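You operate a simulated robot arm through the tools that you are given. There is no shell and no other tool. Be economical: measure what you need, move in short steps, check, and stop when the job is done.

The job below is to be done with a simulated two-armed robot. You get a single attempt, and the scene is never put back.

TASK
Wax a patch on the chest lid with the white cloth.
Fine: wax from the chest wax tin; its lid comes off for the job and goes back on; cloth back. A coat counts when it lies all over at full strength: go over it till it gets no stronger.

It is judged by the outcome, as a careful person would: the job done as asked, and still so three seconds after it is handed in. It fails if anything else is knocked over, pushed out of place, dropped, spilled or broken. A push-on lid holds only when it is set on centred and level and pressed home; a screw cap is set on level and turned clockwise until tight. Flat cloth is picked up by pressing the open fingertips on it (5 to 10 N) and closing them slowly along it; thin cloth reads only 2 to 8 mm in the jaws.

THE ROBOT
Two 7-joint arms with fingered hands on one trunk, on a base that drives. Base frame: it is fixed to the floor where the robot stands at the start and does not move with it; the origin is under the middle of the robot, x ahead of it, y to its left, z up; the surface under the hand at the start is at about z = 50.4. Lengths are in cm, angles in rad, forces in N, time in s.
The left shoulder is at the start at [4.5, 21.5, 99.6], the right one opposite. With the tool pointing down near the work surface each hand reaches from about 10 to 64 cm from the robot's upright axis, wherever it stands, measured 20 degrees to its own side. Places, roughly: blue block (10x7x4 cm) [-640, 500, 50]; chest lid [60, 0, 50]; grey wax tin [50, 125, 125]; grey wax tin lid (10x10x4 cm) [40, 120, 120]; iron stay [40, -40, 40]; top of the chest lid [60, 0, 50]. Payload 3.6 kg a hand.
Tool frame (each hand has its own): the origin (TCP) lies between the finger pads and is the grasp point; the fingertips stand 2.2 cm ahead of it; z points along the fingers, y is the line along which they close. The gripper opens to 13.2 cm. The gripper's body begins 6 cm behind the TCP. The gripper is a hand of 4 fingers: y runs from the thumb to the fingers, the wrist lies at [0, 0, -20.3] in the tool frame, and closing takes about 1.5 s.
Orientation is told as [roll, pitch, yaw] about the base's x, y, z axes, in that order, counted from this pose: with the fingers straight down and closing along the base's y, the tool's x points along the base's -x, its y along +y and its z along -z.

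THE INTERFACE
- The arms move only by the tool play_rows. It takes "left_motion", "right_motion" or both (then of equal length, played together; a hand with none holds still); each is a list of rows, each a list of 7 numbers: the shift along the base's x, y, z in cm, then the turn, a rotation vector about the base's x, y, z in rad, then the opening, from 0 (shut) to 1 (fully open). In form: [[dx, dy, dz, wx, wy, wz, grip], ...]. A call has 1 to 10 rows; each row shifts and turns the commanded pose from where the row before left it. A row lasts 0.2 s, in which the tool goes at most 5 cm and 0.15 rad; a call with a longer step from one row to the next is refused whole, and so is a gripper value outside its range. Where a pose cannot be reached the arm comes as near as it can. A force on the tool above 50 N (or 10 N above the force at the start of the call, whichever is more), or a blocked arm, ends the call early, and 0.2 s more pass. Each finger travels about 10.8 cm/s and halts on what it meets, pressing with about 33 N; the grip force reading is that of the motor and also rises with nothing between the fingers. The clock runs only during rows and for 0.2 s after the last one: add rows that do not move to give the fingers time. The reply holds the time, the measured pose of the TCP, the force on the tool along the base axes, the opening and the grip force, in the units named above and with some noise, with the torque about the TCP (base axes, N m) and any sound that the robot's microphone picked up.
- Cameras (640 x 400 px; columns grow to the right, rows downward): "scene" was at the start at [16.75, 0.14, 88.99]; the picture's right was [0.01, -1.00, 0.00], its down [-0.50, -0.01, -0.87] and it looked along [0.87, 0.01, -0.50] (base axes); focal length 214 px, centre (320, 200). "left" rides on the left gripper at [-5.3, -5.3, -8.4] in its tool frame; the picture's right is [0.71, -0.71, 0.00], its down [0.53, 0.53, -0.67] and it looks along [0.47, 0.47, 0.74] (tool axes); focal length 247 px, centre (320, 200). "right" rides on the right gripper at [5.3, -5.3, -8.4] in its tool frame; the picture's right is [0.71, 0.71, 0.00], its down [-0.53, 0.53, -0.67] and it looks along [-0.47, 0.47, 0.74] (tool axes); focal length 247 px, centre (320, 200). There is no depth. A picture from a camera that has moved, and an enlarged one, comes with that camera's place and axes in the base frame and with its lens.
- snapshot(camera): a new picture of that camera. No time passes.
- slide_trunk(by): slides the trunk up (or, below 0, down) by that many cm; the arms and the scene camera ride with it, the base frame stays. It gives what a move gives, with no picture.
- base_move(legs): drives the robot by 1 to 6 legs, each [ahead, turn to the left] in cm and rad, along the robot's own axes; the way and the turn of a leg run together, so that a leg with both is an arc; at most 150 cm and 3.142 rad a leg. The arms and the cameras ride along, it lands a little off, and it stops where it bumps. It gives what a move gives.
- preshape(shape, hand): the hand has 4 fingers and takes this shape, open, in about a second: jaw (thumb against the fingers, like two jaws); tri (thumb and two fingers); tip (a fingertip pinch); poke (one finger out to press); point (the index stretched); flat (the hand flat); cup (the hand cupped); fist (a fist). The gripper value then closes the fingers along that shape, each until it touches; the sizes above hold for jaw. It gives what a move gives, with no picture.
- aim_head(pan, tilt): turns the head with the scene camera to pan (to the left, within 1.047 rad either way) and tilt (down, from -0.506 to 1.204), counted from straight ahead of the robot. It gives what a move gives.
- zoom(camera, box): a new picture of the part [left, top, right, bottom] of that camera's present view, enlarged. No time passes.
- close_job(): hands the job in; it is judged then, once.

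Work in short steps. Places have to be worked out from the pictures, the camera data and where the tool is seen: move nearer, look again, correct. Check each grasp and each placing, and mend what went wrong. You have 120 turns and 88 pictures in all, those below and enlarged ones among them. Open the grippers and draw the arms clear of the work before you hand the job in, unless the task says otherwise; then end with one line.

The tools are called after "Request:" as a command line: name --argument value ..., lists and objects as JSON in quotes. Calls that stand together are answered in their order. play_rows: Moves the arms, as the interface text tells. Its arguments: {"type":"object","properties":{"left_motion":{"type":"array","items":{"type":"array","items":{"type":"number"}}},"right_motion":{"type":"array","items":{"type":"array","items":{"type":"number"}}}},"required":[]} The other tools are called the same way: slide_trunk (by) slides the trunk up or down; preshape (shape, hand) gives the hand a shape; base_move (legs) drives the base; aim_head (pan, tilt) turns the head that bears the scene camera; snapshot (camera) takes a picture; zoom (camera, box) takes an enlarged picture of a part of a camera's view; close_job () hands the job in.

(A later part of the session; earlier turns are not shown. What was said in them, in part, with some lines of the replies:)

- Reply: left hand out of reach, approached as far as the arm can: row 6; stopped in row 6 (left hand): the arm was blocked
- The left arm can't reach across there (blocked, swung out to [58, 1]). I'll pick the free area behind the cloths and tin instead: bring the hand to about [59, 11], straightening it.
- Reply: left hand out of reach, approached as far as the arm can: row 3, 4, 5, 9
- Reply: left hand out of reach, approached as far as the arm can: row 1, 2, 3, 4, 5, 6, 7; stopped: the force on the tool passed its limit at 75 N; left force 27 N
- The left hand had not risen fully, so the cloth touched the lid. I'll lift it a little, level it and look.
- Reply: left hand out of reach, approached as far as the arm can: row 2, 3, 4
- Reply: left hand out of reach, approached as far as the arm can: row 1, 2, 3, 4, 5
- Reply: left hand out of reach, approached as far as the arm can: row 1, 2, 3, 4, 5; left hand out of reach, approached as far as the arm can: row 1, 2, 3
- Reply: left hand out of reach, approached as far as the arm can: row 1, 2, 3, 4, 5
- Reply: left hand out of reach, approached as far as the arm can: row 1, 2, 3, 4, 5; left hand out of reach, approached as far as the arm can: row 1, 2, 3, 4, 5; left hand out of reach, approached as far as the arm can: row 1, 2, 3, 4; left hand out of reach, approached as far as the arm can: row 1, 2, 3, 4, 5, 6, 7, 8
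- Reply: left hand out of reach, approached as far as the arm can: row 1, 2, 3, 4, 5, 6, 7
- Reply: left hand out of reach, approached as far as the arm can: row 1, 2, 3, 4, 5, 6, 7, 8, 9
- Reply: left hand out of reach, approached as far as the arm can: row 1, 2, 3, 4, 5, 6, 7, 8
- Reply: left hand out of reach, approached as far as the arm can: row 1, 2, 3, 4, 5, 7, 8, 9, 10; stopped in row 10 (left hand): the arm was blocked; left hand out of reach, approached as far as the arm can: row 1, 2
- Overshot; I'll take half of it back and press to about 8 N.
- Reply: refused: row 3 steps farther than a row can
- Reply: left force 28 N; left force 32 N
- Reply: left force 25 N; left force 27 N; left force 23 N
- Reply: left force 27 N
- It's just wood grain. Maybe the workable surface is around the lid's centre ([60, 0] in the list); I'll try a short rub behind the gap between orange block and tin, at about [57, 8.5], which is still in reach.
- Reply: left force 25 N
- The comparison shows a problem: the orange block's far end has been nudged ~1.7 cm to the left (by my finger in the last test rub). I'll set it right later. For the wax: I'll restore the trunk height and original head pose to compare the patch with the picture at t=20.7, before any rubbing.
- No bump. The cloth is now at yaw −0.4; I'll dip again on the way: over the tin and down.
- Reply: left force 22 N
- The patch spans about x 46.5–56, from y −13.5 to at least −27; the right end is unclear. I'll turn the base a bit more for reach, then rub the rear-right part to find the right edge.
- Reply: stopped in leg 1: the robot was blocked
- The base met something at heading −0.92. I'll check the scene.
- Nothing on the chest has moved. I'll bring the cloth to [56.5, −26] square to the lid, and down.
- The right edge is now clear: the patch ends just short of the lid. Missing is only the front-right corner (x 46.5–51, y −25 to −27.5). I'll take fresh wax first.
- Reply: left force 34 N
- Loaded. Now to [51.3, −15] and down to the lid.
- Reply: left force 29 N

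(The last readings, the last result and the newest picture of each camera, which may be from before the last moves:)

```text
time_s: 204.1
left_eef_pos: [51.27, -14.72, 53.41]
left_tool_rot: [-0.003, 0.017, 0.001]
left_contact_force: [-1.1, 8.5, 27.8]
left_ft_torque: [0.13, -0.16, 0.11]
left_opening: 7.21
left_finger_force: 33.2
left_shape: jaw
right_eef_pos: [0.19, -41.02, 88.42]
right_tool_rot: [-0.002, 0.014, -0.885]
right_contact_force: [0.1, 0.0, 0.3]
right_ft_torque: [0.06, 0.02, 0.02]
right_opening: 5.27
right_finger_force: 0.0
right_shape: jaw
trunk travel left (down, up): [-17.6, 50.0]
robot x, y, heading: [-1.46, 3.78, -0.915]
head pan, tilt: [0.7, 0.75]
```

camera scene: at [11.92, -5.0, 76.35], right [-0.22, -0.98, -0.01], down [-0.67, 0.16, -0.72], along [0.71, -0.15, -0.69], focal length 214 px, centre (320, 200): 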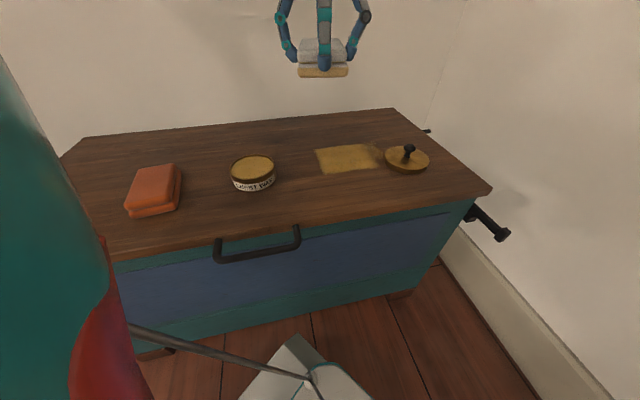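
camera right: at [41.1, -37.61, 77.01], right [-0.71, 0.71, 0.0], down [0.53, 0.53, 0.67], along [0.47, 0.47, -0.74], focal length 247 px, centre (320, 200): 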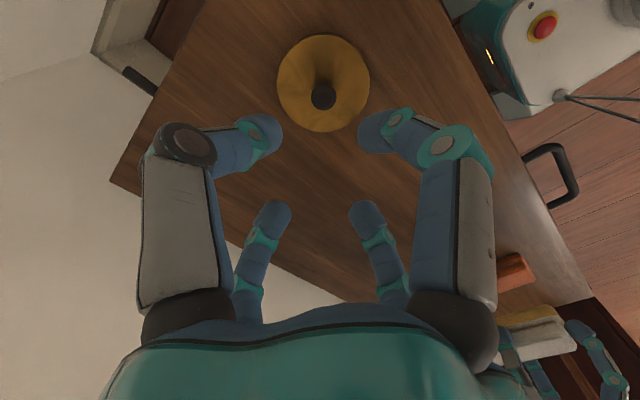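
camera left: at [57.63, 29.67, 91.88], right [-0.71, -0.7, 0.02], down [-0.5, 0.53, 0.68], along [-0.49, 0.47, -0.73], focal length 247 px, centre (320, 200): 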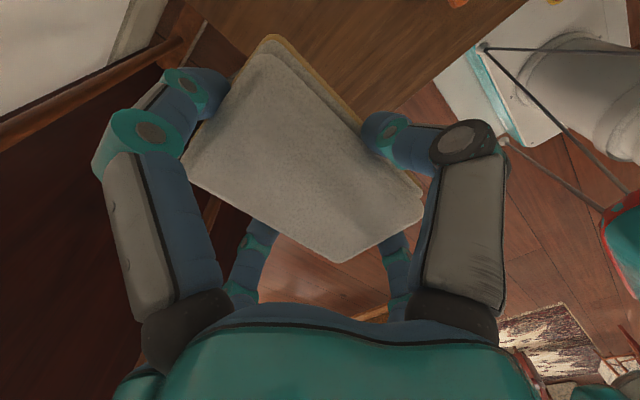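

Ease to ~12 N and make long strokes to y −23.6.

Request:
play_rows --left_motion '[[0, -1.75, 0.15, 0, 0, 0, 0.3], [0, -1.75, 0, 0, 0, 0, 0.3], [0, -1.75, 0, 0, 0, 0, 0.3], [0, -1.75, 0, 0, 0, 0, 0.3], [0, -1.8, 0, 0, 0, 0, 0.3], [0, 0, 0, 0, 0, 0, 0.3], [0, 0, 0, 0, 0, 0, 0.3]]'

Request:
play_rows --left_motion '[[0, 1.75, 0, 0, 0, 0, 0.3], [0, 1.75, 0, 0, 0, 0, 0.3], [0, 1.75, 0, 0, 0, 0, 0.3], [0, 1.75, 0, 0, 0, 0, 0.3], [0, 1.8, 0, 0, 0, 0, 0.3], [0, -1.75, 0, 0, 0, 0, 0.3], [0, -1.75, 0, 0, 0, 0, 0.3], [0, -1.75, 0, 0, 0, 0, 0.3], [0, -1.75, 0, 0, 0, 0, 0.3], [0, -1.8, 0, 0, 0, 0, 0.3]]'

Request:
play_rows --left_motion '[[0, 1.75, 0, 0, 0, 0, 0.3], [0, 1.75, 0, 0, 0, 0, 0.3], [0, 1.75, 0, 0, 0, 0, 0.3], [0, 1.75, 0, 0, 0, 0, 0.3], [0, 1.8, 0, 0, 0, 0, 0.3], [0, -1.75, 0, 0, 0, 0, 0.3], [0, -1.75, 0, 0, 0, 0, 0.3], [0, -1.75, 0, 0, 0, 0, 0.3], [0, -1.75, 0, 0, 0, 0, 0.3], [0, -1.8, 0, 0, 0, 0, 0.3]]'

Request:
zoom --camera "scene" --box '[310, 110, 450, 190]'

```text
time_s: 205.7
left_eef_pos: [51.22, -23.44, 53.33]
left_tool_rot: [-0.003, 0.021, 0.0]
left_contact_force: [0.4, 9.5, 29.1]
left_ft_torque: [0.16, -0.21, 0.09]
left_opening: 7.21
left_finger_force: 32.9
left_shape: jaw
right_eef_pos: [0.19, -40.95, 88.36]
right_tool_rot: [-0.002, 0.014, -0.886]
right_contact_force: [0.6, 0.2, -0.8]
right_ft_torque: [0.0, 0.01, -0.03]
right_opening: 5.29
right_finger_force: 0.0
right_shape: jaw
trunk travel left (down, up): [-17.6, 50.0]
robot x, y, heading: [-1.49, 3.83, -0.913]
head pan, tilt: [0.7, 0.75]
```

```text
time_s: 207.9
left_eef_pos: [51.3, -23.5, 53.33]
left_tool_rot: [0.0, 0.021, 0.0]
left_contact_force: [2.0, 10.0, 25.0]
left_ft_torque: [0.2, -0.17, 0.05]
left_opening: 7.18
left_finger_force: 33.4
left_shape: jaw
right_eef_pos: [0.29, -41.02, 88.41]
right_tool_rot: [-0.002, 0.015, -0.886]
right_contact_force: [0.6, 0.3, 0.6]
right_ft_torque: [0.03, 0.01, 0.0]
right_opening: 5.29
right_finger_force: 0.1
right_shape: jaw
trunk travel left (down, up): [-17.6, 50.0]
robot x, y, heading: [-1.68, 4.28, -0.918]
head pan, tilt: [0.7, 0.75]
```

```text
time_s: 210.1
left_eef_pos: [50.99, -23.35, 53.34]
left_tool_rot: [0.001, 0.024, -0.002]
left_contact_force: [-0.2, 6.1, 14.8]
left_ft_torque: [0.09, -0.21, 0.07]
left_opening: 7.19
left_finger_force: 33.2
left_shape: jaw
right_eef_pos: [0.08, -41.02, 88.39]
right_tool_rot: [-0.002, 0.015, -0.889]
right_contact_force: [0.3, -0.5, 0.7]
right_ft_torque: [0.01, -0.02, 0.01]
right_opening: 5.27
right_finger_force: 0.0
right_shape: jaw
trunk travel left (down, up): [-17.6, 50.0]
robot x, y, heading: [-1.45, 4.11, -0.917]
head pan, tilt: [0.7, 0.75]
```

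```text
4.57 times, centred on (380, 150) of scene
camera zoom: at [11.9, -4.75, 76.37], right [-0.22, -0.98, 0.0], down [-0.67, 0.15, -0.72], along [0.71, -0.15, -0.69], focal length 980 px, centre (46, 429)
```

zoom: 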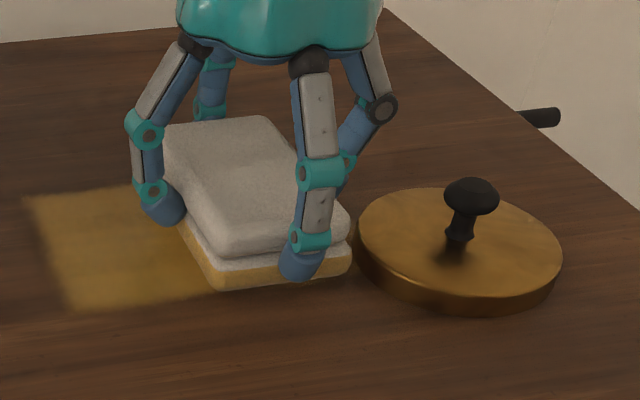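

Good: the cloth just clears the lid. I'll shift 0.8 cm toward the front and run two more passes, then lift and look.

Request:
play_rows --left_motion '[[-0.8, 0, 0, 0, 0, 0, 0.3], [0, 1.75, 0, 0, 0, 0, 0.3], [0, 1.75, 0, 0, 0, 0, 0.3], [0, 1.75, 0, 0, 0, 0, 0.3], [0, 1.75, 0, 0, 0, 0, 0.3], [0, -1.75, 0, 0, 0, 0, 0.3], [0, -1.75, 0, 0, 0, 0, 0.3], [0, -1.75, 0, 0, 0, 0, 0.3], [0, -1.75, 0, 0, 0, 0, 0.3], [0, 0, 0, 0, 0, 0, 0.3]]'

Request:
play_rows --left_motion '[[0.8, 1.75, 0, 0, 0, 0, 0.3], [0.8, 1.75, 0, 0, 0, 0, 0.3], [0.8, 1.75, 0, 0, 0, 0, 0.3], [0.8, 1.75, 0, 0, 0, 0, 0.3], [0.8, 1.75, 0, 0, 0, 0, 0.3], [0, -1.75, 0, 0, 0, 0, 0.3], [0, -1.75, 0, 0, 0, 0, 0.3], [0, -1.75, 0, 0, 0, 0, 0.3], [0, -1.75, 0, 0, 0, 0, 0.3], [0, -1.75, 0, 0, 0, 0, 0.3]]'

Request:
play_rows --left_motion '[[0, -1, 0, 0, 0, 0, 0.3], [0, 1.8, 0, 0, 0, 0, 0.3], [0, 1.8, 0.5, 0, 0, 0, 0.3], [0, 2, 3, 0, 0, 0, 0.3], [0, 2, 4, 0, 0, 0, 0.3], [-1, 3, 3, 0, 0, 0, 0.3], [-1, 4, 2, 0, 0, 0, 0.3], [-1, 4, 2, 0, 0, 0, 0.3], [-1, 4, 1, 0, 0, 0, 0.3]]'

Request:
zoom --camera "scene" --box '[290, 120, 450, 200]'

```text
time_s: 212.3
left_eef_pos: [50.23, -23.53, 53.45]
left_tool_rot: [-0.001, 0.022, 0.001]
left_contact_force: [-0.8, 9.8, 21.1]
left_ft_torque: [0.17, -0.17, 0.06]
left_opening: 7.21
left_finger_force: 33.3
left_shape: jaw
right_eef_pos: [0.15, -41.02, 88.31]
right_tool_rot: [-0.003, 0.013, -0.888]
right_contact_force: [-0.1, -0.2, -0.2]
right_ft_torque: [-0.02, -0.01, 0.0]
right_opening: 5.27
right_finger_force: 0.1
right_shape: jaw
trunk travel left (down, up): [-17.6, 50.0]
robot x, y, heading: [-1.78, 3.91, -0.913]
head pan, tilt: [0.7, 0.75]
```

```text
time_s: 214.5
left_eef_pos: [54.46, -23.57, 53.35]
left_tool_rot: [0.001, 0.02, 0.001]
left_contact_force: [1.6, 12.7, 29.4]
left_ft_torque: [0.22, -0.12, 0.04]
left_opening: 7.2
left_finger_force: 32.9
left_shape: jaw
right_eef_pos: [0.16, -40.93, 88.4]
right_tool_rot: [-0.002, 0.013, -0.888]
right_contact_force: [-0.6, -0.2, 0.1]
right_ft_torque: [-0.02, -0.02, 0.02]
right_opening: 5.28
right_finger_force: 0.1
right_shape: jaw
trunk travel left (down, up): [-17.6, 50.0]
robot x, y, heading: [-1.64, 3.76, -0.918]
head pan, tilt: [0.7, 0.75]
```

```text
time_s: 216.5
left_eef_pos: [50.43, -1.89, 68.64]
left_tool_rot: [0.002, 0.023, -0.001]
left_contact_force: [0.2, -0.4, -1.0]
left_ft_torque: [0.04, 0.01, 0.0]
left_opening: 7.2
left_finger_force: 33.5
left_shape: jaw
right_eef_pos: [0.23, -41.01, 88.38]
right_tool_rot: [-0.002, 0.012, -0.889]
right_contact_force: [0.5, 0.6, 0.4]
right_ft_torque: [-0.03, -0.04, 0.01]
right_opening: 5.29
right_finger_force: 0.0
right_shape: jaw
trunk travel left (down, up): [-17.6, 50.0]
robot x, y, heading: [-1.71, 3.76, -0.922]
head pan, tilt: [0.7, 0.75]
```

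```text
4.00 times, centred on (370, 160) of scene
camera zoom: at [11.89, -4.73, 76.4], right [-0.22, -0.98, 0.0], down [-0.67, 0.15, -0.72], along [0.71, -0.15, -0.69], focal length 858 px, centre (120, 360)
```

zoom: 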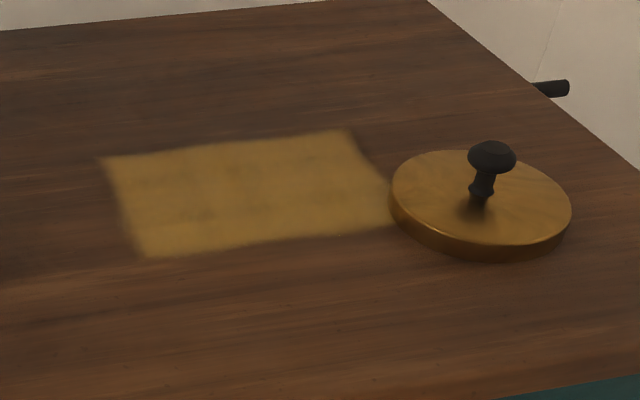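

The whole rectangle is now evenly coated up to the lid's rim. I'll turn the base back to face the chest, so the right hand can take the lid.

Request:
base_move --legs '[[0, 0.915]]'

Request:
aim_head --pan -0.1 --tilt 0.75

```text
time_s: 219.0
left_eef_pos: [38.62, 37.21, 69.33]
left_tool_rot: [-0.004, 0.014, 0.806]
left_contact_force: [-0.6, -0.3, 0.6]
left_ft_torque: [0.01, -0.05, 0.02]
left_opening: 7.21
left_finger_force: 33.2
left_shape: jaw
right_eef_pos: [31.93, -26.75, 88.82]
right_tool_rot: [0.0, -0.001, -0.086]
right_contact_force: [-0.3, -0.1, -0.1]
right_ft_torque: [0.0, -0.06, -0.01]
right_opening: 5.28
right_finger_force: 0.0
right_shape: jaw
trunk travel left (down, up): [-17.6, 50.0]
robot x, y, heading: [-1.57, 0.12, -0.096]
head pan, tilt: [0.7, 0.75]
stopped in leg 1: the robot was blocked; the commanded pose is now the measured one
```

```text
time_s: 220.1
left_eef_pos: [38.73, 37.19, 69.28]
left_tool_rot: [-0.001, 0.015, 0.808]
left_contact_force: [-0.4, 0.1, 0.0]
left_ft_torque: [0.02, -0.03, 0.02]
left_opening: 7.19
left_finger_force: 32.9
left_shape: jaw
right_eef_pos: [32.1, -26.68, 88.71]
right_tool_rot: [-0.003, 0.004, -0.087]
right_contact_force: [0.5, -0.1, -0.4]
right_ft_torque: [-0.02, -0.02, -0.02]
right_opening: 5.3
right_finger_force: 0.0
right_shape: jaw
trunk travel left (down, up): [-17.6, 50.0]
robot x, y, heading: [-1.17, 0.1, -0.098]
head pan, tilt: [-0.099, 0.75]
```

Blocked just short of straight; I'll look to the left for what was touched.

Request:
aim_head --pan 0.6 --tilt 0.5

Request:
snapshot --camera "scene"

```text
time_s: 221.2
left_eef_pos: [38.75, 37.14, 69.16]
left_tool_rot: [-0.002, 0.016, 0.808]
left_contact_force: [0.0, -0.3, -0.3]
left_ft_torque: [0.0, 0.02, -0.01]
left_opening: 7.22
left_finger_force: 33.1
left_shape: jaw
right_eef_pos: [32.16, -26.63, 88.68]
right_tool_rot: [-0.002, 0.006, -0.089]
right_contact_force: [0.0, -0.4, 0.0]
right_ft_torque: [-0.01, 0.0, 0.0]
right_opening: 5.31
right_finger_force: 0.1
right_shape: jaw
trunk travel left (down, up): [-17.6, 50.0]
robot x, y, heading: [-1.66, 0.08, -0.095]
head pan, tilt: [0.6, 0.499]
```

```text
11 pictures are left
camera scene: at [14.13, 3.73, 78.73], right [0.48, -0.88, 0.0], down [-0.42, -0.23, -0.88], along [0.77, 0.42, -0.48], focal length 214 px, centre (320, 200)
```

scene: 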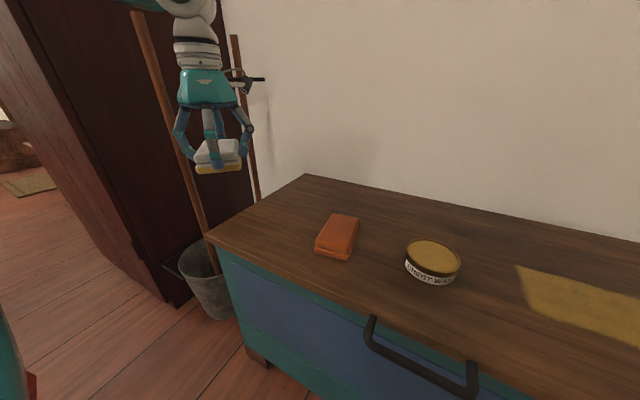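

Nothing displaced; the broom still stands. I'll bring the left hand inward and square the cloth again.

Request:
play_rows --left_motion '[[0.7, -1.4, 0.5, 0, 0, -0.115, 0.3], [0.7, -1.4, 0, 0, 0, -0.115, 0.3], [0.7, -1.4, 0, 0, 0, -0.115, 0.3], [0.7, -1.4, 0, 0, 0, -0.115, 0.3], [0.7, -1.4, 0, 0, 0, -0.115, 0.3], [0.7, -1.4, 0, 0, 0, -0.115, 0.3], [0.7, -1, 0, 0, 0, -0.118, 0.3], [0, 0, 0, 0, 0, 0, 0.3]]' --right_motion '[[2, -0.8, -1, 0, 0, 0.03, 0.4], [2, -0.8, -2, 0, 0, 0.03, 0.4], [2, -0.8, -2, 0, 0, 0.028, 0.4], [2, -0.8, -3, 0, 0, 0, 0.4], [2, -0.8, -3, 0, 0, 0, 0.4], [2, -0.8, -3, 0, 0, 0, 0.4], [2, -0.8, -3, 0, 0, 0, 0.4], [0, 0, 0, 0, 0, 0, 0.4]]'

```text
time_s: 223.0
left_eef_pos: [43.59, 27.82, 69.69]
left_tool_rot: [-0.001, 0.016, -0.001]
left_contact_force: [-0.2, 0.7, -0.6]
left_ft_torque: [-0.01, 0.0, 0.03]
left_opening: 7.2
left_finger_force: 33.0
left_shape: jaw
right_eef_pos: [46.13, -32.63, 71.52]
right_tool_rot: [-0.001, 0.006, 0.002]
right_contact_force: [-0.4, 0.2, 0.2]
right_ft_torque: [0.01, -0.02, -0.02]
right_opening: 5.26
right_finger_force: 0.0
right_shape: jaw
trunk travel left (down, up): [-17.6, 50.0]
robot x, y, heading: [-1.62, -0.11, -0.1]
head pan, tilt: [0.6, 0.499]
```

Right hand is above the lid. I'll descend part-way and check alignment with its camera.

Request:
play_rows --right_motion '[[0.05, 0.35, -3, 0, 0, 0, 0.4], [0, 0, -3, 0, 0, 0, 0.4], [0, 0, -3, 0, 0, 0, 0.4], [0, 0, -2, 0, 0, 0, 0.4], [0, 0, -1, 0, 0, 0, 0.4], [0, 0, 0, 0, 0, 0, 0.4]]'

Request:
snapshot --camera "right"

```text
time_s: 224.4
left_eef_pos: [43.7, 27.84, 69.65]
left_tool_rot: [-0.001, 0.018, 0.0]
left_contact_force: [0.2, -0.3, -0.7]
left_ft_torque: [-0.03, -0.01, -0.01]
left_opening: 7.2
left_finger_force: 33.1
left_shape: jaw
right_eef_pos: [46.12, -31.86, 59.57]
right_tool_rot: [-0.001, 0.006, 0.001]
right_contact_force: [-0.3, 0.0, -0.6]
right_ft_torque: [0.02, 0.02, 0.01]
right_opening: 5.27
right_finger_force: 0.1
right_shape: jaw
trunk travel left (down, up): [-17.6, 50.0]
robot x, y, heading: [-1.86, 0.12, -0.093]
head pan, tilt: [0.6, 0.499]
```

```text
10 pictures are left
camera right: at [40.89, -37.28, 67.94], right [-0.71, 0.71, 0.0], down [0.53, 0.53, 0.66], along [0.47, 0.47, -0.75], focal length 247 px, centre (320, 200)
```

right: 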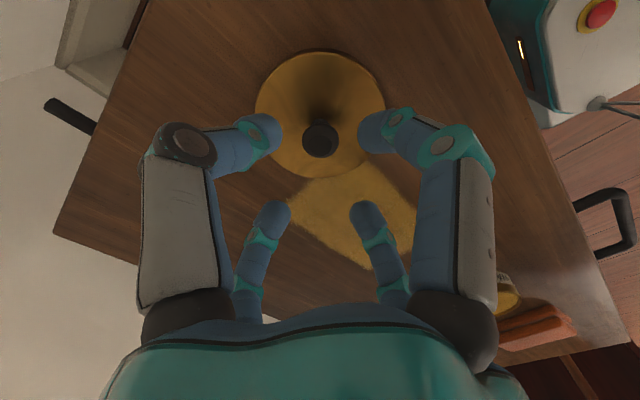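

Knob reads at [46.0, −32.2]. I'll go down to z≈53.9 and grip it.

Request:
play_rows --right_motion '[[0, -0.25, -2, 0, 0, 0, 0.4], [0, 0, -2, 0, 0, 0, 0.4], [0, 0, -1.2, 0, 0, 0, 0.4], [0, 0, -0.45, 0, 0, 0, 0.4], [0, 0, 0, 0, 0, 0, 0.3], [0, 0, 0, 0, 0, 0, 0.2], [0, 0, 0, 0, 0, 0, 0.1], [0, 0, 0, 0, 0, 0, 0], [0, 0, 0, 0, 0, 0, 0], [0, 0, 0, 0, 0, 0, 0]]'

Request:
play_rows --right_motion '[[0, 0, 0.5, 0, 0, 0, 0], [0, 0, 2, 0, 0, 0, 0], [0, 0, 3, 0, 0, 0, 0], [0, 0, 3, 0, 0, 0, 0], [0, 0, 3, 0, 0, 0, 0], [0, 0, 0, 0, 0, 0, 0]]'

Request:
aim_head --pan -0.3 --tilt 0.75

Request:
snapshot --camera "scene"

```text
time_s: 226.6
left_eef_pos: [43.51, 27.62, 69.71]
left_tool_rot: [-0.003, 0.015, 0.001]
left_contact_force: [0.3, -0.3, -0.1]
left_ft_torque: [0.01, -0.03, 0.02]
left_opening: 7.17
left_finger_force: 32.9
left_shape: jaw
right_eef_pos: [46.02, -32.09, 54.05]
right_tool_rot: [-0.002, 0.005, 0.0]
right_contact_force: [-0.2, 0.4, 0.1]
right_ft_torque: [-0.02, -0.01, 0.0]
right_opening: 1.38
right_finger_force: 32.5
right_shape: jaw
trunk travel left (down, up): [-17.6, 50.0]
robot x, y, heading: [-1.7, -0.08, -0.096]
head pan, tilt: [0.6, 0.499]
```

```text
time_s: 228.0
left_eef_pos: [43.58, 27.78, 69.7]
left_tool_rot: [-0.002, 0.016, 0.0]
left_contact_force: [0.4, -0.3, -0.5]
left_ft_torque: [0.04, -0.01, 0.03]
left_opening: 7.2
left_finger_force: 32.8
left_shape: jaw
right_eef_pos: [46.12, -32.25, 65.51]
right_tool_rot: [-0.001, 0.004, 0.0]
right_contact_force: [0.0, 0.1, -0.1]
right_ft_torque: [0.0, -0.05, 0.02]
right_opening: 1.36
right_finger_force: 33.2
right_shape: jaw
trunk travel left (down, up): [-17.6, 50.0]
robot x, y, heading: [-1.81, 0.39, -0.094]
head pan, tilt: [0.6, 0.499]
```

```text
time_s: 229.2
left_eef_pos: [43.57, 27.73, 69.72]
left_tool_rot: [-0.002, 0.014, 0.0]
left_contact_force: [-0.6, 0.1, 0.0]
left_ft_torque: [0.0, 0.0, 0.02]
left_opening: 7.2
left_finger_force: 33.2
left_shape: jaw
right_eef_pos: [46.14, -32.24, 65.42]
right_tool_rot: [-0.001, 0.004, 0.001]
right_contact_force: [-0.8, 0.0, -0.1]
right_ft_torque: [-0.06, -0.01, 0.05]
right_opening: 1.38
right_finger_force: 32.4
right_shape: jaw
trunk travel left (down, up): [-17.6, 50.0]
robot x, y, heading: [-1.87, -0.32, -0.095]
head pan, tilt: [-0.3, 0.75]
```

```text
9 pictures are left
camera scene: at [13.82, -3.86, 76.53], right [-0.39, -0.92, 0.0], down [-0.63, 0.26, -0.73], along [0.67, -0.28, -0.68], focal length 214 px, centre (320, 200)
```

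scene: 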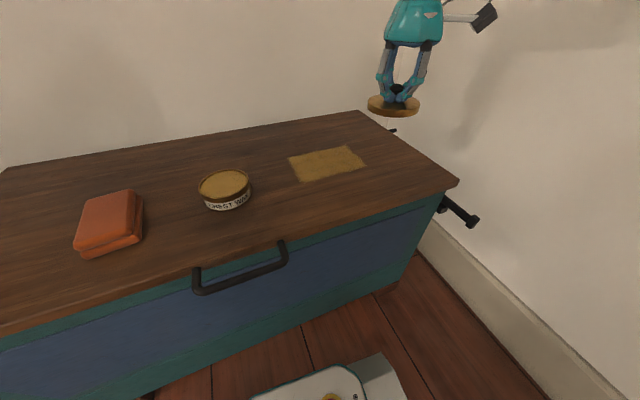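

Lid is held. The patch is free; a quick enlarged check of its former lid-side corner.

Request:
zoom --camera "scene" --box '[270, 130, 390, 200]'

```text
5.33 times, centred on (330, 165) of scene
camera zoom: at [13.82, -3.86, 76.53], right [-0.39, -0.92, 0.0], down [-0.63, 0.26, -0.73], along [0.67, -0.28, -0.68], focal length 1144 px, centre (267, 387)
```

zoom: 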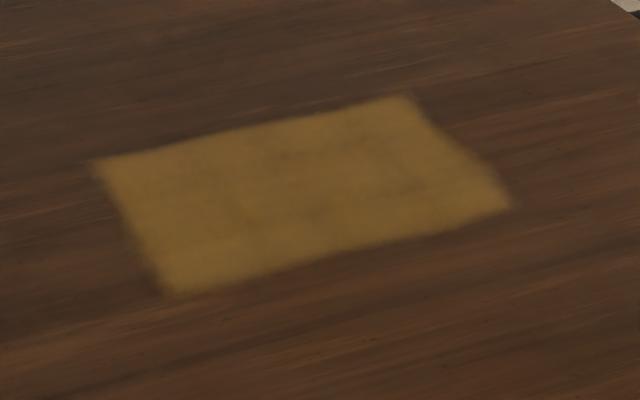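

The coat is even and complete. Now carry the lid back above the tin.

Request:
play_rows --right_motion '[[0.1, 3.2, 0, 0, 0, 0, 0], [0.1, 3.2, 0, 0, 0, 0, 0], [0.1, 3.2, 0, 0, 0, 0, 0], [0.1, 3.2, 0, 0, 0, 0, 0], [0.2, 3.2, 0, 0, 0, 0, 0], [0.2, 3.2, 0, 0, 0, 0, 0], [0.2, 3.2, 0, 0, 0, 0, 0], [0.2, 3.2, 0, 0, 0, 0, 0], [0.2, 3.2, -1, 0, 0, 0, 0], [0, 3.2, -1, 0, 0, 0, 0]]'

Request:
aim_head --pan 0.1 --tilt 0.75

Request:
zoom --camera "scene" --box '[250, 100, 410, 200]'

```text
time_s: 231.4
left_eef_pos: [43.68, 27.73, 69.64]
left_tool_rot: [-0.001, 0.016, -0.001]
left_contact_force: [-0.1, 0.6, -1.4]
left_ft_torque: [0.0, 0.02, 0.02]
left_opening: 7.19
left_finger_force: 33.0
left_shape: jaw
right_eef_pos: [47.46, -0.07, 63.35]
right_tool_rot: [-0.002, 0.003, -0.001]
right_contact_force: [-1.1, -0.8, -0.1]
right_ft_torque: [0.03, 0.01, 0.0]
right_opening: 1.34
right_finger_force: 32.9
right_shape: jaw
trunk travel left (down, up): [-17.6, 50.0]
robot x, y, heading: [-1.72, 0.25, -0.1]
head pan, tilt: [-0.3, 0.75]
```

```text
time_s: 232.2
left_eef_pos: [43.69, 27.74, 69.54]
left_tool_rot: [0.0, 0.014, 0.0]
left_contact_force: [0.5, -1.0, -1.3]
left_ft_torque: [0.04, 0.01, 0.02]
left_opening: 7.17
left_finger_force: 32.7
left_shape: jaw
right_eef_pos: [47.36, -0.12, 63.27]
right_tool_rot: [-0.002, 0.005, 0.0]
right_contact_force: [0.6, 0.5, -0.5]
right_ft_torque: [0.01, -0.01, -0.06]
right_opening: 1.4
right_finger_force: 33.1
right_shape: jaw
trunk travel left (down, up): [-17.6, 50.0]
robot x, y, heading: [-1.39, -0.08, -0.094]
head pan, tilt: [0.099, 0.75]
```

```text
4.00 times, centred on (330, 150) of scene
camera zoom: at [14.46, -0.64, 76.53], right [0.0, -1.0, 0.0], down [-0.68, 0.0, -0.73], along [0.73, 0.0, -0.68], focal length 858 px, centre (280, 400)
```

zoom: 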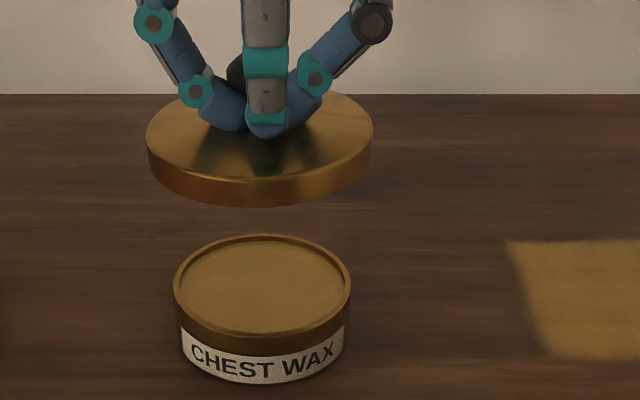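

Lid and tin line up closely. I'll lower to just above seating height and check once more.

Request:
play_rows --right_motion '[[0.15, -0.1, -2, 0, 0, 0, 0], [0, 0, -2, 0, 0, 0, 0], [0, 0, -1.2, 0, 0, 0, 0], [0, 0, -0.6, 0, 0, 0, 0], [0, 0, 0, 0, 0, 0, 0]]'

Request:
zoom --camera "scene" --box '[270, 120, 370, 200]'

```text
time_s: 233.4
left_eef_pos: [43.56, 27.76, 69.66]
left_tool_rot: [-0.002, 0.016, 0.0]
left_contact_force: [0.2, 0.4, 0.7]
left_ft_torque: [-0.01, -0.01, 0.03]
left_opening: 7.19
left_finger_force: 32.9
left_shape: jaw
right_eef_pos: [47.66, -0.34, 57.61]
right_tool_rot: [-0.002, 0.006, 0.001]
right_contact_force: [0.4, 0.8, 0.0]
right_ft_torque: [0.0, 0.01, -0.01]
right_opening: 1.38
right_finger_force: 32.5
right_shape: jaw
trunk travel left (down, up): [-17.6, 50.0]
robot x, y, heading: [-1.85, 0.01, -0.094]
head pan, tilt: [0.099, 0.75]
```

```text
5.00 times, centred on (320, 160) of scene
camera zoom: at [14.46, -0.64, 76.53], right [0.0, -1.0, 0.0], down [-0.68, 0.0, -0.73], along [0.73, 0.0, -0.68], focal length 1072 px, centre (320, 400)
```

zoom: 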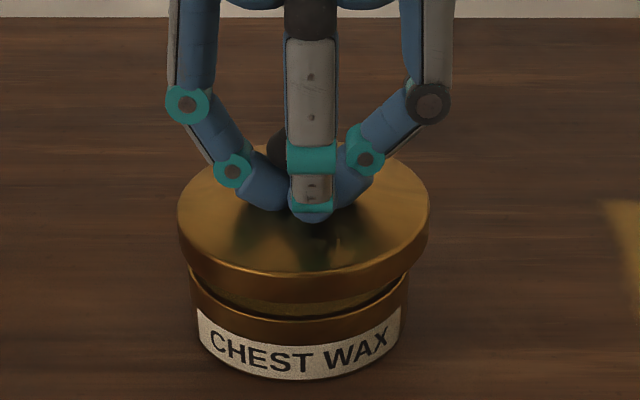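

Lid appears ~0.2 cm right of the tin's axis; correct that and lower until contact.

Request:
play_rows --right_motion '[[0, 0.2, -0.3, 0, 0, 0, 0], [0, 0, -0.4, 0, 0, 0, 0], [0, 0, -0.3, 0, 0, 0, 0], [0, 0, -0.2, 0, 0, 0, 0], [0, 0, 0, 0, 0, 0, 0]]'

```text
time_s: 234.6
left_eef_pos: [43.51, 27.82, 69.7]
left_tool_rot: [0.0, 0.017, 0.0]
left_contact_force: [-0.2, -0.3, -0.5]
left_ft_torque: [0.0, -0.01, -0.04]
left_opening: 7.2
left_finger_force: 33.1
left_shape: jaw
right_eef_pos: [47.75, -0.08, 56.38]
right_tool_rot: [-0.003, 0.006, 0.002]
right_contact_force: [0.1, 0.1, -0.4]
right_ft_torque: [0.02, -0.02, 0.02]
right_opening: 1.36
right_finger_force: 33.0
right_shape: jaw
trunk travel left (down, up): [-17.6, 50.0]
robot x, y, heading: [-1.69, 0.35, -0.097]
head pan, tilt: [0.099, 0.75]
```

No contact at 56.4, so the skirt is already around the rim. Press down gently.

Request:
play_rows --right_motion '[[0, 0, -0.2, 0, 0, 0, 0], [0, 0, -0.15, 0, 0, 0, 0], [0, 0, -0.15, 0, 0, 0, 0], [0, 0, 0, 0, 0, 0, 0]]'

```text
time_s: 235.6
left_eef_pos: [43.68, 27.76, 69.74]
left_tool_rot: [-0.001, 0.017, 0.0]
left_contact_force: [-0.5, -0.1, -0.1]
left_ft_torque: [0.04, 0.0, 0.01]
left_opening: 7.2
left_finger_force: 33.3
left_shape: jaw
right_eef_pos: [47.86, 0.09, 55.93]
right_tool_rot: [-0.001, 0.006, 0.0]
right_contact_force: [-0.1, -0.3, -1.0]
right_ft_torque: [-0.03, 0.02, 0.02]
right_opening: 1.39
right_finger_force: 33.3
right_shape: jaw
trunk travel left (down, up): [-17.6, 50.0]
robot x, y, heading: [-1.59, 0.02, -0.095]
head pan, tilt: [0.099, 0.75]
```

Request:
play_rows --right_motion '[[0, 0, -0.15, 0, 0, 0, 0], [0, 0, -0.1, 0, 0, 0, 0], [0, 0, -0.1, 0, 0, 0, 0], [0, 0, 0, 0, 0, 0, 0]]'

Request:
zoom --camera "scene" --box '[270, 120, 370, 200]'

```text
time_s: 236.6
left_eef_pos: [43.59, 27.74, 69.64]
left_tool_rot: [-0.002, 0.017, -0.001]
left_contact_force: [-0.3, -0.1, -0.6]
left_ft_torque: [-0.01, 0.03, 0.03]
left_opening: 7.2
left_finger_force: 32.7
left_shape: jaw
right_eef_pos: [47.66, 0.01, 55.63]
right_tool_rot: [-0.001, 0.005, 0.0]
right_contact_force: [-1.7, 0.5, 2.5]
right_ft_torque: [0.09, -0.04, 0.03]
right_opening: 1.35
right_finger_force: 32.4
right_shape: jaw
trunk travel left (down, up): [-17.6, 50.0]
robot x, y, heading: [-1.36, 0.34, -0.089]
head pan, tilt: [0.099, 0.75]
```

```text
5.00 times, centred on (320, 160) of scene
camera zoom: at [14.45, -0.64, 76.54], right [0.0, -1.0, 0.0], down [-0.68, 0.0, -0.73], along [0.73, 0.0, -0.68], focal length 1072 px, centre (320, 400)
```

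zoom: 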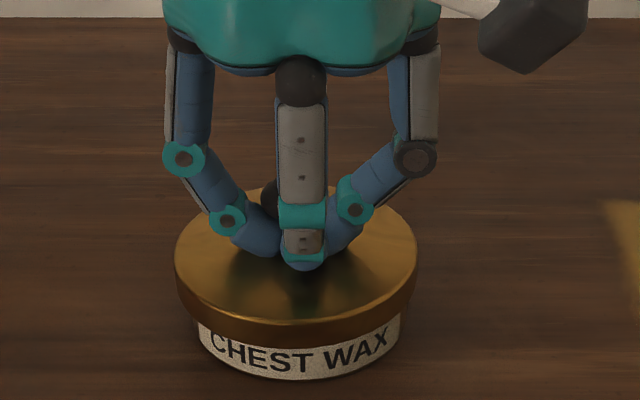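

The lid sits level on the tin. Press it home with about 30–40 N.

Request:
play_rows --right_motion '[[0, 0, -0.2, 0, 0, 0, 0], [0, 0, -0.2, 0, 0, 0, 0], [0, 0, -0.2, 0, 0, 0, 0], [0, 0, 0, 0, 0, 0, 0]]'

```text
time_s: 237.6
left_eef_pos: [43.4, 27.76, 69.81]
left_tool_rot: [-0.002, 0.012, 0.0]
left_contact_force: [1.0, 0.4, 0.1]
left_ft_torque: [0.02, -0.01, 0.04]
left_opening: 7.19
left_finger_force: 33.0
left_shape: jaw
right_eef_pos: [47.82, -0.03, 55.46]
right_tool_rot: [0.002, -0.005, 0.0]
right_contact_force: [1.9, -2.1, 35.2]
right_ft_torque: [0.28, -0.2, 0.0]
right_opening: 1.41
right_finger_force: 33.0
right_shape: jaw
trunk travel left (down, up): [-17.6, 50.0]
robot x, y, heading: [-1.52, 0.5, -0.095]
head pan, tilt: [0.099, 0.75]
```

35 N and firm. A last small push, then ease, open and rise.

Request:
play_rows --right_motion '[[0, 0, -0.1, 0, 0, 0, 0], [0, 0, 0, 0, 0, 0, 0], [0, 0, 0.5, 0, 0, 0, 0.02], [0, 0, 0.1, 0, 0, 0, 0.15], [0, 0, 0, 0, 0, 0, 0.3], [0, 0, 0, 0, 0, 0, 0.4], [0, 0, 0, 0, 0, 0, 0.4], [0, 0, 2, 0, 0, 0, 0.4], [0, 0, 4, 0, 0, 0, 0.4], [0, 0, 4, 0, 0, 0, 0.4]]'

Request:
play_rows --right_motion '[[-0.5, -3, 1, 0, 0, 0, 0.4], [-0.5, -4, 1, 0, 0, 0, 0.4], [-0.5, -4, 1, 0, 0, 0, 0.4], [-1, -4, 1, 0, 0, 0, 0.4], [-1, -4, 1, 0, 0, 0, 0.4], [-1, -3, 1, 0, 0, 0, 0.4]]'

Request:
zoom --camera "scene" --box '[130, 100, 370, 250]'

```text
time_s: 239.8
left_eef_pos: [43.62, 27.72, 69.76]
left_tool_rot: [-0.001, 0.018, -0.001]
left_contact_force: [-0.1, 0.0, 0.1]
left_ft_torque: [0.01, -0.03, 0.02]
left_opening: 7.2
left_finger_force: 33.2
left_shape: jaw
right_eef_pos: [47.5, -0.09, 65.61]
right_tool_rot: [-0.001, 0.006, 0.0]
right_contact_force: [-0.7, 0.2, -0.2]
right_ft_torque: [0.01, -0.01, -0.02]
right_opening: 5.27
right_finger_force: 0.1
right_shape: jaw
trunk travel left (down, up): [-17.6, 50.0]
robot x, y, heading: [-1.87, 0.22, -0.096]
head pan, tilt: [0.099, 0.75]
```

```text
time_s: 241.2
left_eef_pos: [43.59, 27.76, 69.66]
left_tool_rot: [-0.002, 0.016, 0.0]
left_contact_force: [-0.3, 0.2, -0.1]
left_ft_torque: [0.01, -0.01, 0.01]
left_opening: 7.2
left_finger_force: 33.1
left_shape: jaw
right_eef_pos: [43.3, -22.15, 71.51]
right_tool_rot: [-0.001, 0.005, 0.002]
right_contact_force: [0.5, 0.8, -0.3]
right_ft_torque: [-0.01, 0.02, 0.0]
right_opening: 5.25
right_finger_force: 0.0
right_shape: jaw
trunk travel left (down, up): [-17.6, 50.0]
robot x, y, heading: [-1.78, 0.11, -0.098]
head pan, tilt: [0.099, 0.75]
```

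```text
2.67 times, centred on (250, 175) of scene
camera zoom: at [14.45, -0.64, 76.54], right [0.0, -1.0, 0.0], down [-0.68, 0.0, -0.73], along [0.73, 0.0, -0.68], focal length 572 px, centre (507, 267)
```

zoom: 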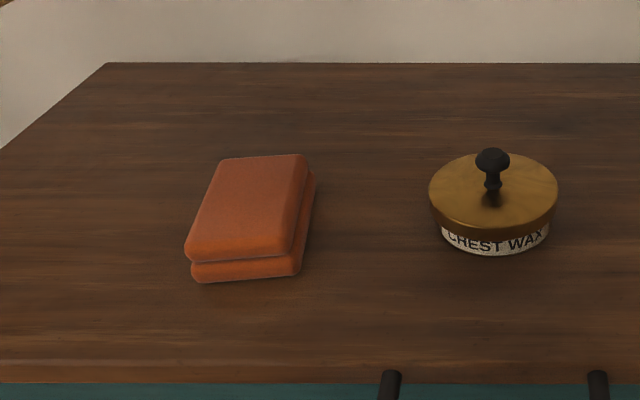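

The lid sits level and home. Now return the white cloth: move to its home [47.2, 27.8] and down.

Request:
play_rows --left_motion '[[0.9, 0, -2, 0, 0.007, 0, 0.3], [0.9, 0, -2, 0, 0, 0, 0.3], [0.9, 0.05, -2, 0, 0, 0, 0.3], [0.9, 0, -3, 0, 0, 0, 0.3], [0, 0, -3, 0, 0, 0, 0.3], [0, 0, -2, 0, 0, 0, 0.3], [0, 0, -1, 0, 0, 0, 0.3], [0, 0, -0.5, 0, 0, 0, 0.3], [0, 0, 0, 0, 0, 0, 0.3]]'

Request:
play_rows --left_motion '[[0, 0, -0.3, 0, 0, 0, 0.3], [0, 0, -0.2, 0, 0, 0, 0.3], [0, 0, -0.1, 0, 0, 0, 0.3], [0, 0, 0, 0, 0, 0, 0.3]]'

```text
time_s: 243.2
left_eef_pos: [47.02, 27.94, 54.29]
left_tool_rot: [-0.001, 0.022, -0.002]
left_contact_force: [0.4, 0.2, -0.8]
left_ft_torque: [-0.03, -0.01, -0.01]
left_opening: 7.19
left_finger_force: 33.6
left_shape: jaw
right_eef_pos: [43.37, -22.08, 71.48]
right_tool_rot: [-0.003, 0.006, 0.0]
right_contact_force: [-0.2, -0.6, 0.5]
right_ft_torque: [0.0, -0.01, 0.01]
right_opening: 5.25
right_finger_force: 0.0
right_shape: jaw
trunk travel left (down, up): [-17.6, 50.0]
robot x, y, heading: [-1.74, 0.07, -0.098]
head pan, tilt: [0.099, 0.75]
```

```text
time_s: 244.2
left_eef_pos: [47.05, 27.85, 53.58]
left_tool_rot: [0.0, 0.024, -0.001]
left_contact_force: [-0.2, -0.7, 0.2]
left_ft_torque: [0.0, -0.02, -0.01]
left_opening: 7.2
left_finger_force: 33.1
left_shape: jaw
right_eef_pos: [43.31, -22.25, 71.39]
right_tool_rot: [-0.003, 0.004, -0.001]
right_contact_force: [-0.1, -0.3, 0.5]
right_ft_torque: [0.0, -0.02, 0.01]
right_opening: 5.26
right_finger_force: 0.1
right_shape: jaw
trunk travel left (down, up): [-17.6, 50.0]
robot x, y, heading: [-1.43, 0.01, -0.098]
head pan, tilt: [0.099, 0.75]
```

Nearly touching. Down 0.15 more, then open slowly and rise.

Request:
play_rows --left_motion '[[0, 0, -0.12, 0, 0, 0, 0.3], [0, 0, 0, 0, 0, 0, 0.5], [0, 0, 0, 0, 0, 0, 0.58], [0, 0, 0, 0, 0, 0, 0.65], [0, 0, 0, 0, 0, 0, 0.7], [0, 0, 0, 0, 0, 0, 0.7], [0, 0, 1, 0, 0, 0, 0.7], [0, 0, 3, 0, 0, 0, 0.7], [0, 0, 4, 0, 0, 0, 0.7], [0, 0, 4, 0, 0, 0, 0.7]]'

Request:
snapshot --camera "left"

```text
time_s: 246.4
left_eef_pos: [47.34, 27.83, 65.24]
left_tool_rot: [-0.002, 0.021, 0.001]
left_contact_force: [-0.3, 0.8, -0.6]
left_ft_torque: [0.0, -0.01, 0.01]
left_opening: 9.45
left_finger_force: 0.0
left_shape: jaw
right_eef_pos: [43.35, -22.01, 71.53]
right_tool_rot: [-0.001, 0.004, -0.001]
right_contact_force: [0.9, -0.6, 0.1]
right_ft_torque: [0.0, 0.01, -0.01]
right_opening: 5.26
right_finger_force: 0.0
right_shape: jaw
trunk travel left (down, up): [-17.6, 50.0]
robot x, y, heading: [-1.72, -0.06, -0.094]
head pan, tilt: [0.099, 0.75]
```

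```text
3 pictures are left
camera left: at [52.85, 22.5, 73.62], right [-0.71, -0.71, 0.02], down [-0.51, 0.53, 0.68], along [-0.49, 0.47, -0.73], focal length 247 px, centre (320, 200)
```

left: 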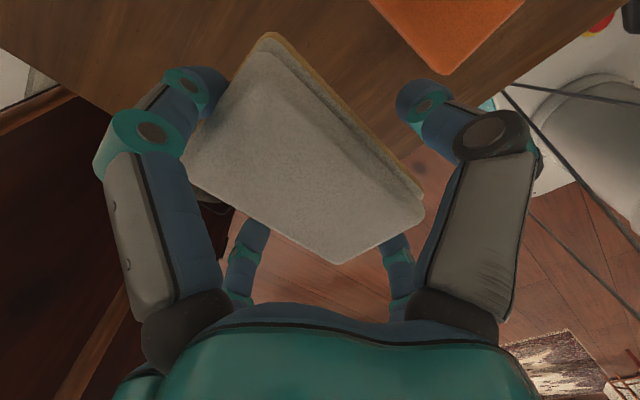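

The cloth is still clamped by the end fingers at this opening. I'll lower again to the lid and open wider (0.85).

Request:
play_rows --left_motion '[[0, 0, -4, 0, 0, 0, 0.7], [0, 0, -4, 0, 0, 0, 0.7], [0, 0, -3, 0, 0, 0, 0.7], [0, 0, -0.6, 0, 0, 0, 0.7], [0, 0, -0.35, 0, 0, 0, 0.7], [0, 0, 0, 0, 0, 0, 0.7]]'

```text
time_s: 247.8
left_eef_pos: [47.27, 27.92, 53.6]
left_tool_rot: [-0.002, 0.023, -0.001]
left_contact_force: [-0.4, 1.0, 0.0]
left_ft_torque: [-0.01, 0.0, 0.03]
left_opening: 9.45
left_finger_force: 0.1
left_shape: jaw
right_eef_pos: [43.3, -22.15, 71.51]
right_tool_rot: [-0.002, 0.006, -0.001]
right_contact_force: [0.1, -0.6, -0.4]
right_ft_torque: [0.02, 0.02, -0.01]
right_opening: 5.26
right_finger_force: 0.1
right_shape: jaw
trunk travel left (down, up): [-17.6, 50.0]
robot x, y, heading: [-2.01, -0.07, -0.098]
head pan, tilt: [0.099, 0.75]
```

Request:
play_rows --left_motion '[[0, -0.05, -0.15, 0, 0, 0, 0.7], [0, 0, -0.05, 0, 0, 0, 0.7], [0, 0, 0, 0, 0, 0, 0.75], [0, 0, 0, 0, 0, 0, 0.8], [0, 0, 0, 0, 0, 0, 0.83], [0, 0, 0, 0, 0, 0, 0.83], [0, 0, 0, 0, 0, 0, 0.83]]'

```text
time_s: 249.4
left_eef_pos: [47.11, 27.76, 53.41]
left_tool_rot: [-0.002, 0.023, 0.002]
left_contact_force: [0.9, 0.2, 0.4]
left_ft_torque: [-0.03, -0.01, 0.0]
left_opening: 10.92
left_finger_force: 0.0
left_shape: jaw
right_eef_pos: [43.38, -22.09, 71.52]
right_tool_rot: [-0.001, 0.006, 0.0]
right_contact_force: [-0.3, -0.6, -0.1]
right_ft_torque: [-0.01, 0.04, 0.03]
right_opening: 5.24
right_finger_force: 0.1
right_shape: jaw
trunk travel left (down, up): [-17.6, 50.0]
robot x, y, heading: [-1.87, 0.19, -0.098]
head pan, tilt: [0.099, 0.75]
```

Rise and look with the head camera.

Request:
play_rows --left_motion '[[0, 0, 0.5, 0, 0, 0, 0.83], [0, 0, 1.5, 0, 0, 0, 0.83], [0, 0, 3, 0, 0, 0, 0.83], [0, 0, 4, 0, 0, 0, 0.83], [0, 0, 4, 0, 0, 0, 0.83], [0, 0, 4, 0, 0, 0, 0.83], [0, 0, 4, 0, 0, 0, 0.83]]'

Request:
zoom --camera "scene" --box '[110, 80, 390, 255]'

```text
time_s: 251.0
left_eef_pos: [47.32, 27.76, 74.39]
left_tool_rot: [-0.002, 0.024, 0.0]
left_contact_force: [0.5, 0.1, 1.4]
left_ft_torque: [0.02, -0.02, -0.01]
left_opening: 10.95
left_finger_force: 0.0
left_shape: jaw
right_eef_pos: [43.2, -22.15, 71.51]
right_tool_rot: [-0.001, 0.005, -0.001]
right_contact_force: [-0.1, -0.7, -1.1]
right_ft_torque: [0.01, -0.01, -0.04]
right_opening: 5.25
right_finger_force: 0.1
right_shape: jaw
trunk travel left (down, up): [-17.6, 50.0]
robot x, y, heading: [-1.42, -0.2, -0.094]
head pan, tilt: [0.099, 0.75]
```

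```text
2.29 times, centred on (250, 168) of scene
camera zoom: at [14.45, -0.64, 76.54], right [0.0, -1.0, 0.0], down [-0.68, 0.0, -0.73], along [0.73, 0.0, -0.68], focal length 490 px, centre (480, 274)
```

zoom: 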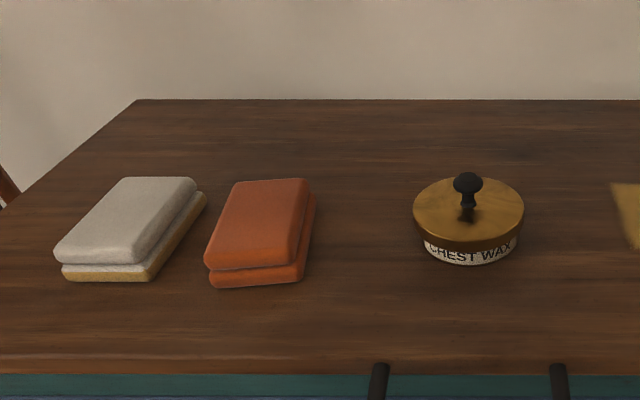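

White cloth is back in place and released. The orange block is turned ~0.15 rad and shifted by ~0.7 cm; I'll put it right: hover over it at [46.5, 16.6], yaw +0.15, opened to 0.9, and go down.

Request:
play_rows --left_motion '[[-0.2, -2.5, 0, 0, -0.024, 0, 0.9], [-0.2, -2.5, 0, 0, 0, 0.05, 0.9], [-0.2, -2.5, 0, 0, 0, 0.05, 0.9], [-0.2, -2.5, 0, 0, 0, 0.05, 0.9], [0, -1.2, -2, 0, 0, 0, 0.9], [0, 0, -4, 0, 0, 0, 0.9], [0, 0, -4, 0, 0, 0, 0.9], [0, 0, -3, 0, 0, 0, 0.9], [0, 0, 0, 0, 0, 0, 0.9]]'

Request:
snapshot --camera "left"

```text
time_s: 253.0
left_eef_pos: [46.42, 16.64, 61.19]
left_tool_rot: [-0.002, -0.001, 0.148]
left_contact_force: [-0.5, -0.3, 0.0]
left_ft_torque: [-0.02, 0.02, 0.03]
left_opening: 11.86
left_finger_force: 0.1
left_shape: jaw
right_eef_pos: [43.46, -22.19, 71.42]
right_tool_rot: [-0.002, 0.005, 0.001]
right_contact_force: [-0.2, 0.4, 0.9]
right_ft_torque: [-0.02, 0.0, -0.02]
right_opening: 5.28
right_finger_force: 0.1
right_shape: jaw
trunk travel left (down, up): [-17.6, 50.0]
robot x, y, heading: [-1.76, -0.23, -0.096]
head pan, tilt: [0.099, 0.75]
```

```text
1 pictures are left
camera left: at [52.45, 12.03, 69.49], right [-0.59, -0.8, 0.0], down [-0.6, 0.44, 0.67], along [-0.54, 0.4, -0.75], focal length 247 px, centre (320, 200)
```

left: 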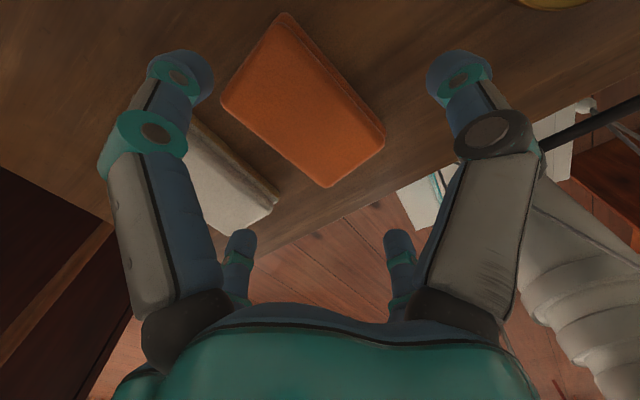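

From this close view the orange block is centred at [47.1, 16.8], yaw ≈0.12. I'll align, go down and grip it.

Request:
play_rows --left_motion '[[0.35, 0.1, 0, 0, 0, -0.025, 0.9], [0.3, 0.05, -1.5, 0, 0, 0, 0.9], [0, 0, -2, 0, 0, 0, 0.9], [0, 0, -2, 0, 0, 0, 0.9], [0, 0, -1.2, 0, 0, 0, 0.9], [0, 0, -0.7, 0, 0, 0, 0.9], [0, 0, 0, 0, 0, 0, 0.9]]'

Request:
play_rows --left_motion '[[0, 0, 0, 0, 0, 0, 0.8], [0, 0, 0, 0, 0, 0, 0.7], [0, 0, 0, 0, 0, 0, 0.6], [0, 0, 0, 0, 0, 0, 0.5], [0, 0, 0, 0, 0, 0, 0.4], [0, 0, 0, 0, 0, 0, 0.3], [0, 0, 0, 0, 0, 0, 0.3], [0, 0, 0, 0, 0, 0, 0.3]]'

```text
time_s: 254.6
left_eef_pos: [47.0, 16.65, 53.87]
left_tool_rot: [-0.002, -0.003, 0.123]
left_contact_force: [-0.1, -0.1, -0.3]
left_ft_torque: [0.0, 0.0, -0.03]
left_opening: 11.88
left_finger_force: 0.0
left_shape: jaw
right_eef_pos: [43.3, -22.1, 71.48]
right_tool_rot: [-0.001, 0.006, 0.0]
right_contact_force: [-0.3, -0.8, -0.3]
right_ft_torque: [0.0, -0.01, 0.02]
right_opening: 5.24
right_finger_force: 0.0
right_shape: jaw
trunk travel left (down, up): [-17.6, 50.0]
robot x, y, heading: [-1.96, -0.1, -0.094]
head pan, tilt: [0.099, 0.75]
```

```text
time_s: 256.4
left_eef_pos: [47.07, 16.57, 53.81]
left_tool_rot: [-0.003, -0.001, 0.126]
left_contact_force: [0.1, -0.9, -0.4]
left_ft_torque: [0.0, 0.01, 0.0]
left_opening: 7.15
left_finger_force: 32.9
left_shape: jaw
right_eef_pos: [43.42, -22.17, 71.38]
right_tool_rot: [-0.003, 0.005, 0.002]
right_contact_force: [0.8, -0.1, -0.1]
right_ft_torque: [-0.02, 0.02, 0.02]
right_opening: 5.26
right_finger_force: 0.0
right_shape: jaw
trunk travel left (down, up): [-17.6, 50.0]
robot x, y, heading: [-1.64, -0.19, -0.095]
head pan, tilt: [0.099, 0.75]
```

Gripped (7.15 cm). Lift slightly, square it and shift to [47.3, 15.95], set down.

Request:
play_rows --left_motion '[[0, 0, 0.6, 0, 0, 0, 0.3], [0.1, -0.3, 0, 0, 0, -0.06, 0.3], [0.15, -0.35, 0, 0, 0, -0.064, 0.3], [0, 0, 0, 0, 0, 0, 0.3], [0, 0, -0.4, 0, 0, 0, 0.3], [0, 0, -0.2, 0, 0, 0, 0.3], [0, 0, 0, 0, 0, 0, 0.3]]'

Request:
play_rows --left_motion '[[0, 0, -0.05, 0, 0, 0, 0.4], [0, 0, 0, 0, 0, 0, 0.6], [0, 0, 0, 0, 0, 0, 0.75], [0, 0, 0, 0, 0, 0, 0.9], [0, 0, 0, 0, 0, 0, 0.9], [0, 0, 0, 0, 0, 0, 0.9], [0, 0, 0, 0, 0, 0, 0.9]]'

```text
time_s: 258.0
left_eef_pos: [47.18, 16.12, 53.88]
left_tool_rot: [-0.003, -0.001, 0.002]
left_contact_force: [-0.3, -0.5, 0.2]
left_ft_torque: [-0.03, 0.01, 0.04]
left_opening: 7.19
left_finger_force: 32.6
left_shape: jaw
right_eef_pos: [43.21, -22.11, 71.5]
right_tool_rot: [-0.001, 0.006, 0.0]
right_contact_force: [-0.2, -0.5, 0.0]
right_ft_torque: [0.0, -0.04, 0.0]
right_opening: 5.24
right_finger_force: 0.0
right_shape: jaw
trunk travel left (down, up): [-17.6, 50.0]
robot x, y, heading: [-1.16, 0.42, -0.096]
head pan, tilt: [0.099, 0.75]
```

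```text
time_s: 259.6
left_eef_pos: [47.21, 16.18, 53.86]
left_tool_rot: [-0.001, -0.001, -0.001]
left_contact_force: [0.1, -0.3, 0.1]
left_ft_torque: [-0.01, 0.0, 0.02]
left_opening: 11.84
left_finger_force: 0.1
left_shape: jaw
right_eef_pos: [43.28, -22.2, 71.53]
right_tool_rot: [-0.001, 0.005, 0.0]
right_contact_force: [-0.2, -0.1, -0.9]
right_ft_torque: [0.0, 0.0, -0.02]
right_opening: 5.24
right_finger_force: 0.1
right_shape: jaw
trunk travel left (down, up): [-17.6, 50.0]
robot x, y, heading: [-1.53, 0.31, -0.099]
head pan, tilt: [0.099, 0.75]
```

Rise slowly, draw both arms clear and open, and take the last picture.

Request:
play_rows --left_motion '[[0, 0, 0.5, 0, 0, 0, 0.9], [0, 0, 1.5, 0, 0, 0, 0.9], [0, 0, 3, 0, 0, 0, 0.9], [0, 0, 4, 0, 0, 0, 0.9], [0, 0, 4, 0, 0, 0, 0.9], [-0.5, 1, 4, 0, 0, 0, 0.9], [-0.5, 1, 4, 0, 0, 0, 0.9], [-1, 2, 3, 0, 0, 0, 0.9]]' --right_motion '[[0, -0.5, 2, 0, 0, 0, 0.9], [0, -0.5, 2, 0, 0, 0, 0.9], [0, -0.5, 2, 0, 0, 0, 0.9], [0, 0, 2, 0, 0, 0, 0.9], [0, 0, 1, 0, 0, 0, 0.9], [0, 0, 0, 0, 0, 0, 0.9], [0, 0, 0, 0, 0, 0, 0.9], [0, 0, 0, 0, 0, 0, 0.9]]'

Request:
aim_head --pan 0.1 --tilt 0.8

Request:
zoom --camera "scene" --box '[110, 60, 490, 298]'

```text
time_s: 261.4
left_eef_pos: [45.15, 19.86, 77.97]
left_tool_rot: [-0.003, -0.001, 0.0]
left_contact_force: [0.3, -0.2, 0.4]
left_ft_torque: [0.02, 0.01, 0.0]
left_opening: 11.85
left_finger_force: 0.0
left_shape: jaw
right_eef_pos: [43.15, -23.54, 80.6]
right_tool_rot: [-0.002, 0.004, 0.001]
right_contact_force: [0.4, 0.2, -0.4]
right_ft_torque: [-0.04, -0.04, 0.02]
right_opening: 11.85
right_finger_force: 0.0
right_shape: jaw
trunk travel left (down, up): [-17.6, 50.0]
robot x, y, heading: [-1.51, 0.26, -0.099]
head pan, tilt: [0.099, 0.75]
```

```text
time_s: 262.1
left_eef_pos: [45.3, 19.91, 77.79]
left_tool_rot: [-0.002, -0.003, 0.001]
left_contact_force: [-1.0, -0.2, 0.0]
left_ft_torque: [0.0, 0.03, 0.01]
left_opening: 11.86
left_finger_force: 0.1
left_shape: jaw
right_eef_pos: [43.1, -23.38, 80.46]
right_tool_rot: [-0.002, 0.007, 0.0]
right_contact_force: [0.3, 0.1, 0.8]
right_ft_torque: [-0.01, -0.01, 0.0]
right_opening: 11.86
right_finger_force: 0.0
right_shape: jaw
trunk travel left (down, up): [-17.6, 50.0]
robot x, y, heading: [-1.62, 0.17, -0.092]
head pan, tilt: [0.099, 0.799]
```

```text
1.68 times, centred on (300, 179) of scene
camera zoom: at [14.24, -0.64, 76.14], right [0.0, -1.0, 0.0], down [-0.72, 0.0, -0.7], along [0.7, 0.0, -0.72], focal length 360 px, centre (354, 235)
```

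zoom: 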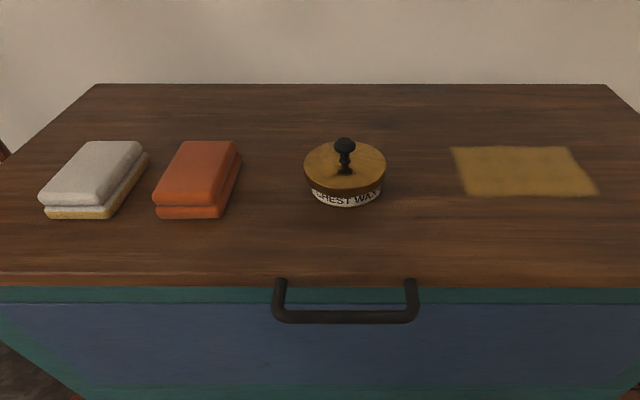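

Everything is in place: the patch is evenly waxed, the lid is on level, the white cloth is back, the orange block is squared up, and both hands are clear. Handing in.

Request:
close_job

```text
The job is handed in.
```

The chest-lid patch has an even, full-looking coat from the chest wax tin; the tin's lid is pressed back on, and the white cloth is back in its place. While working I nudged the orange block about 1 cm and set it back by eye. I also rubbed two other spots on the lid before finding the patch, and saw no wax on them.
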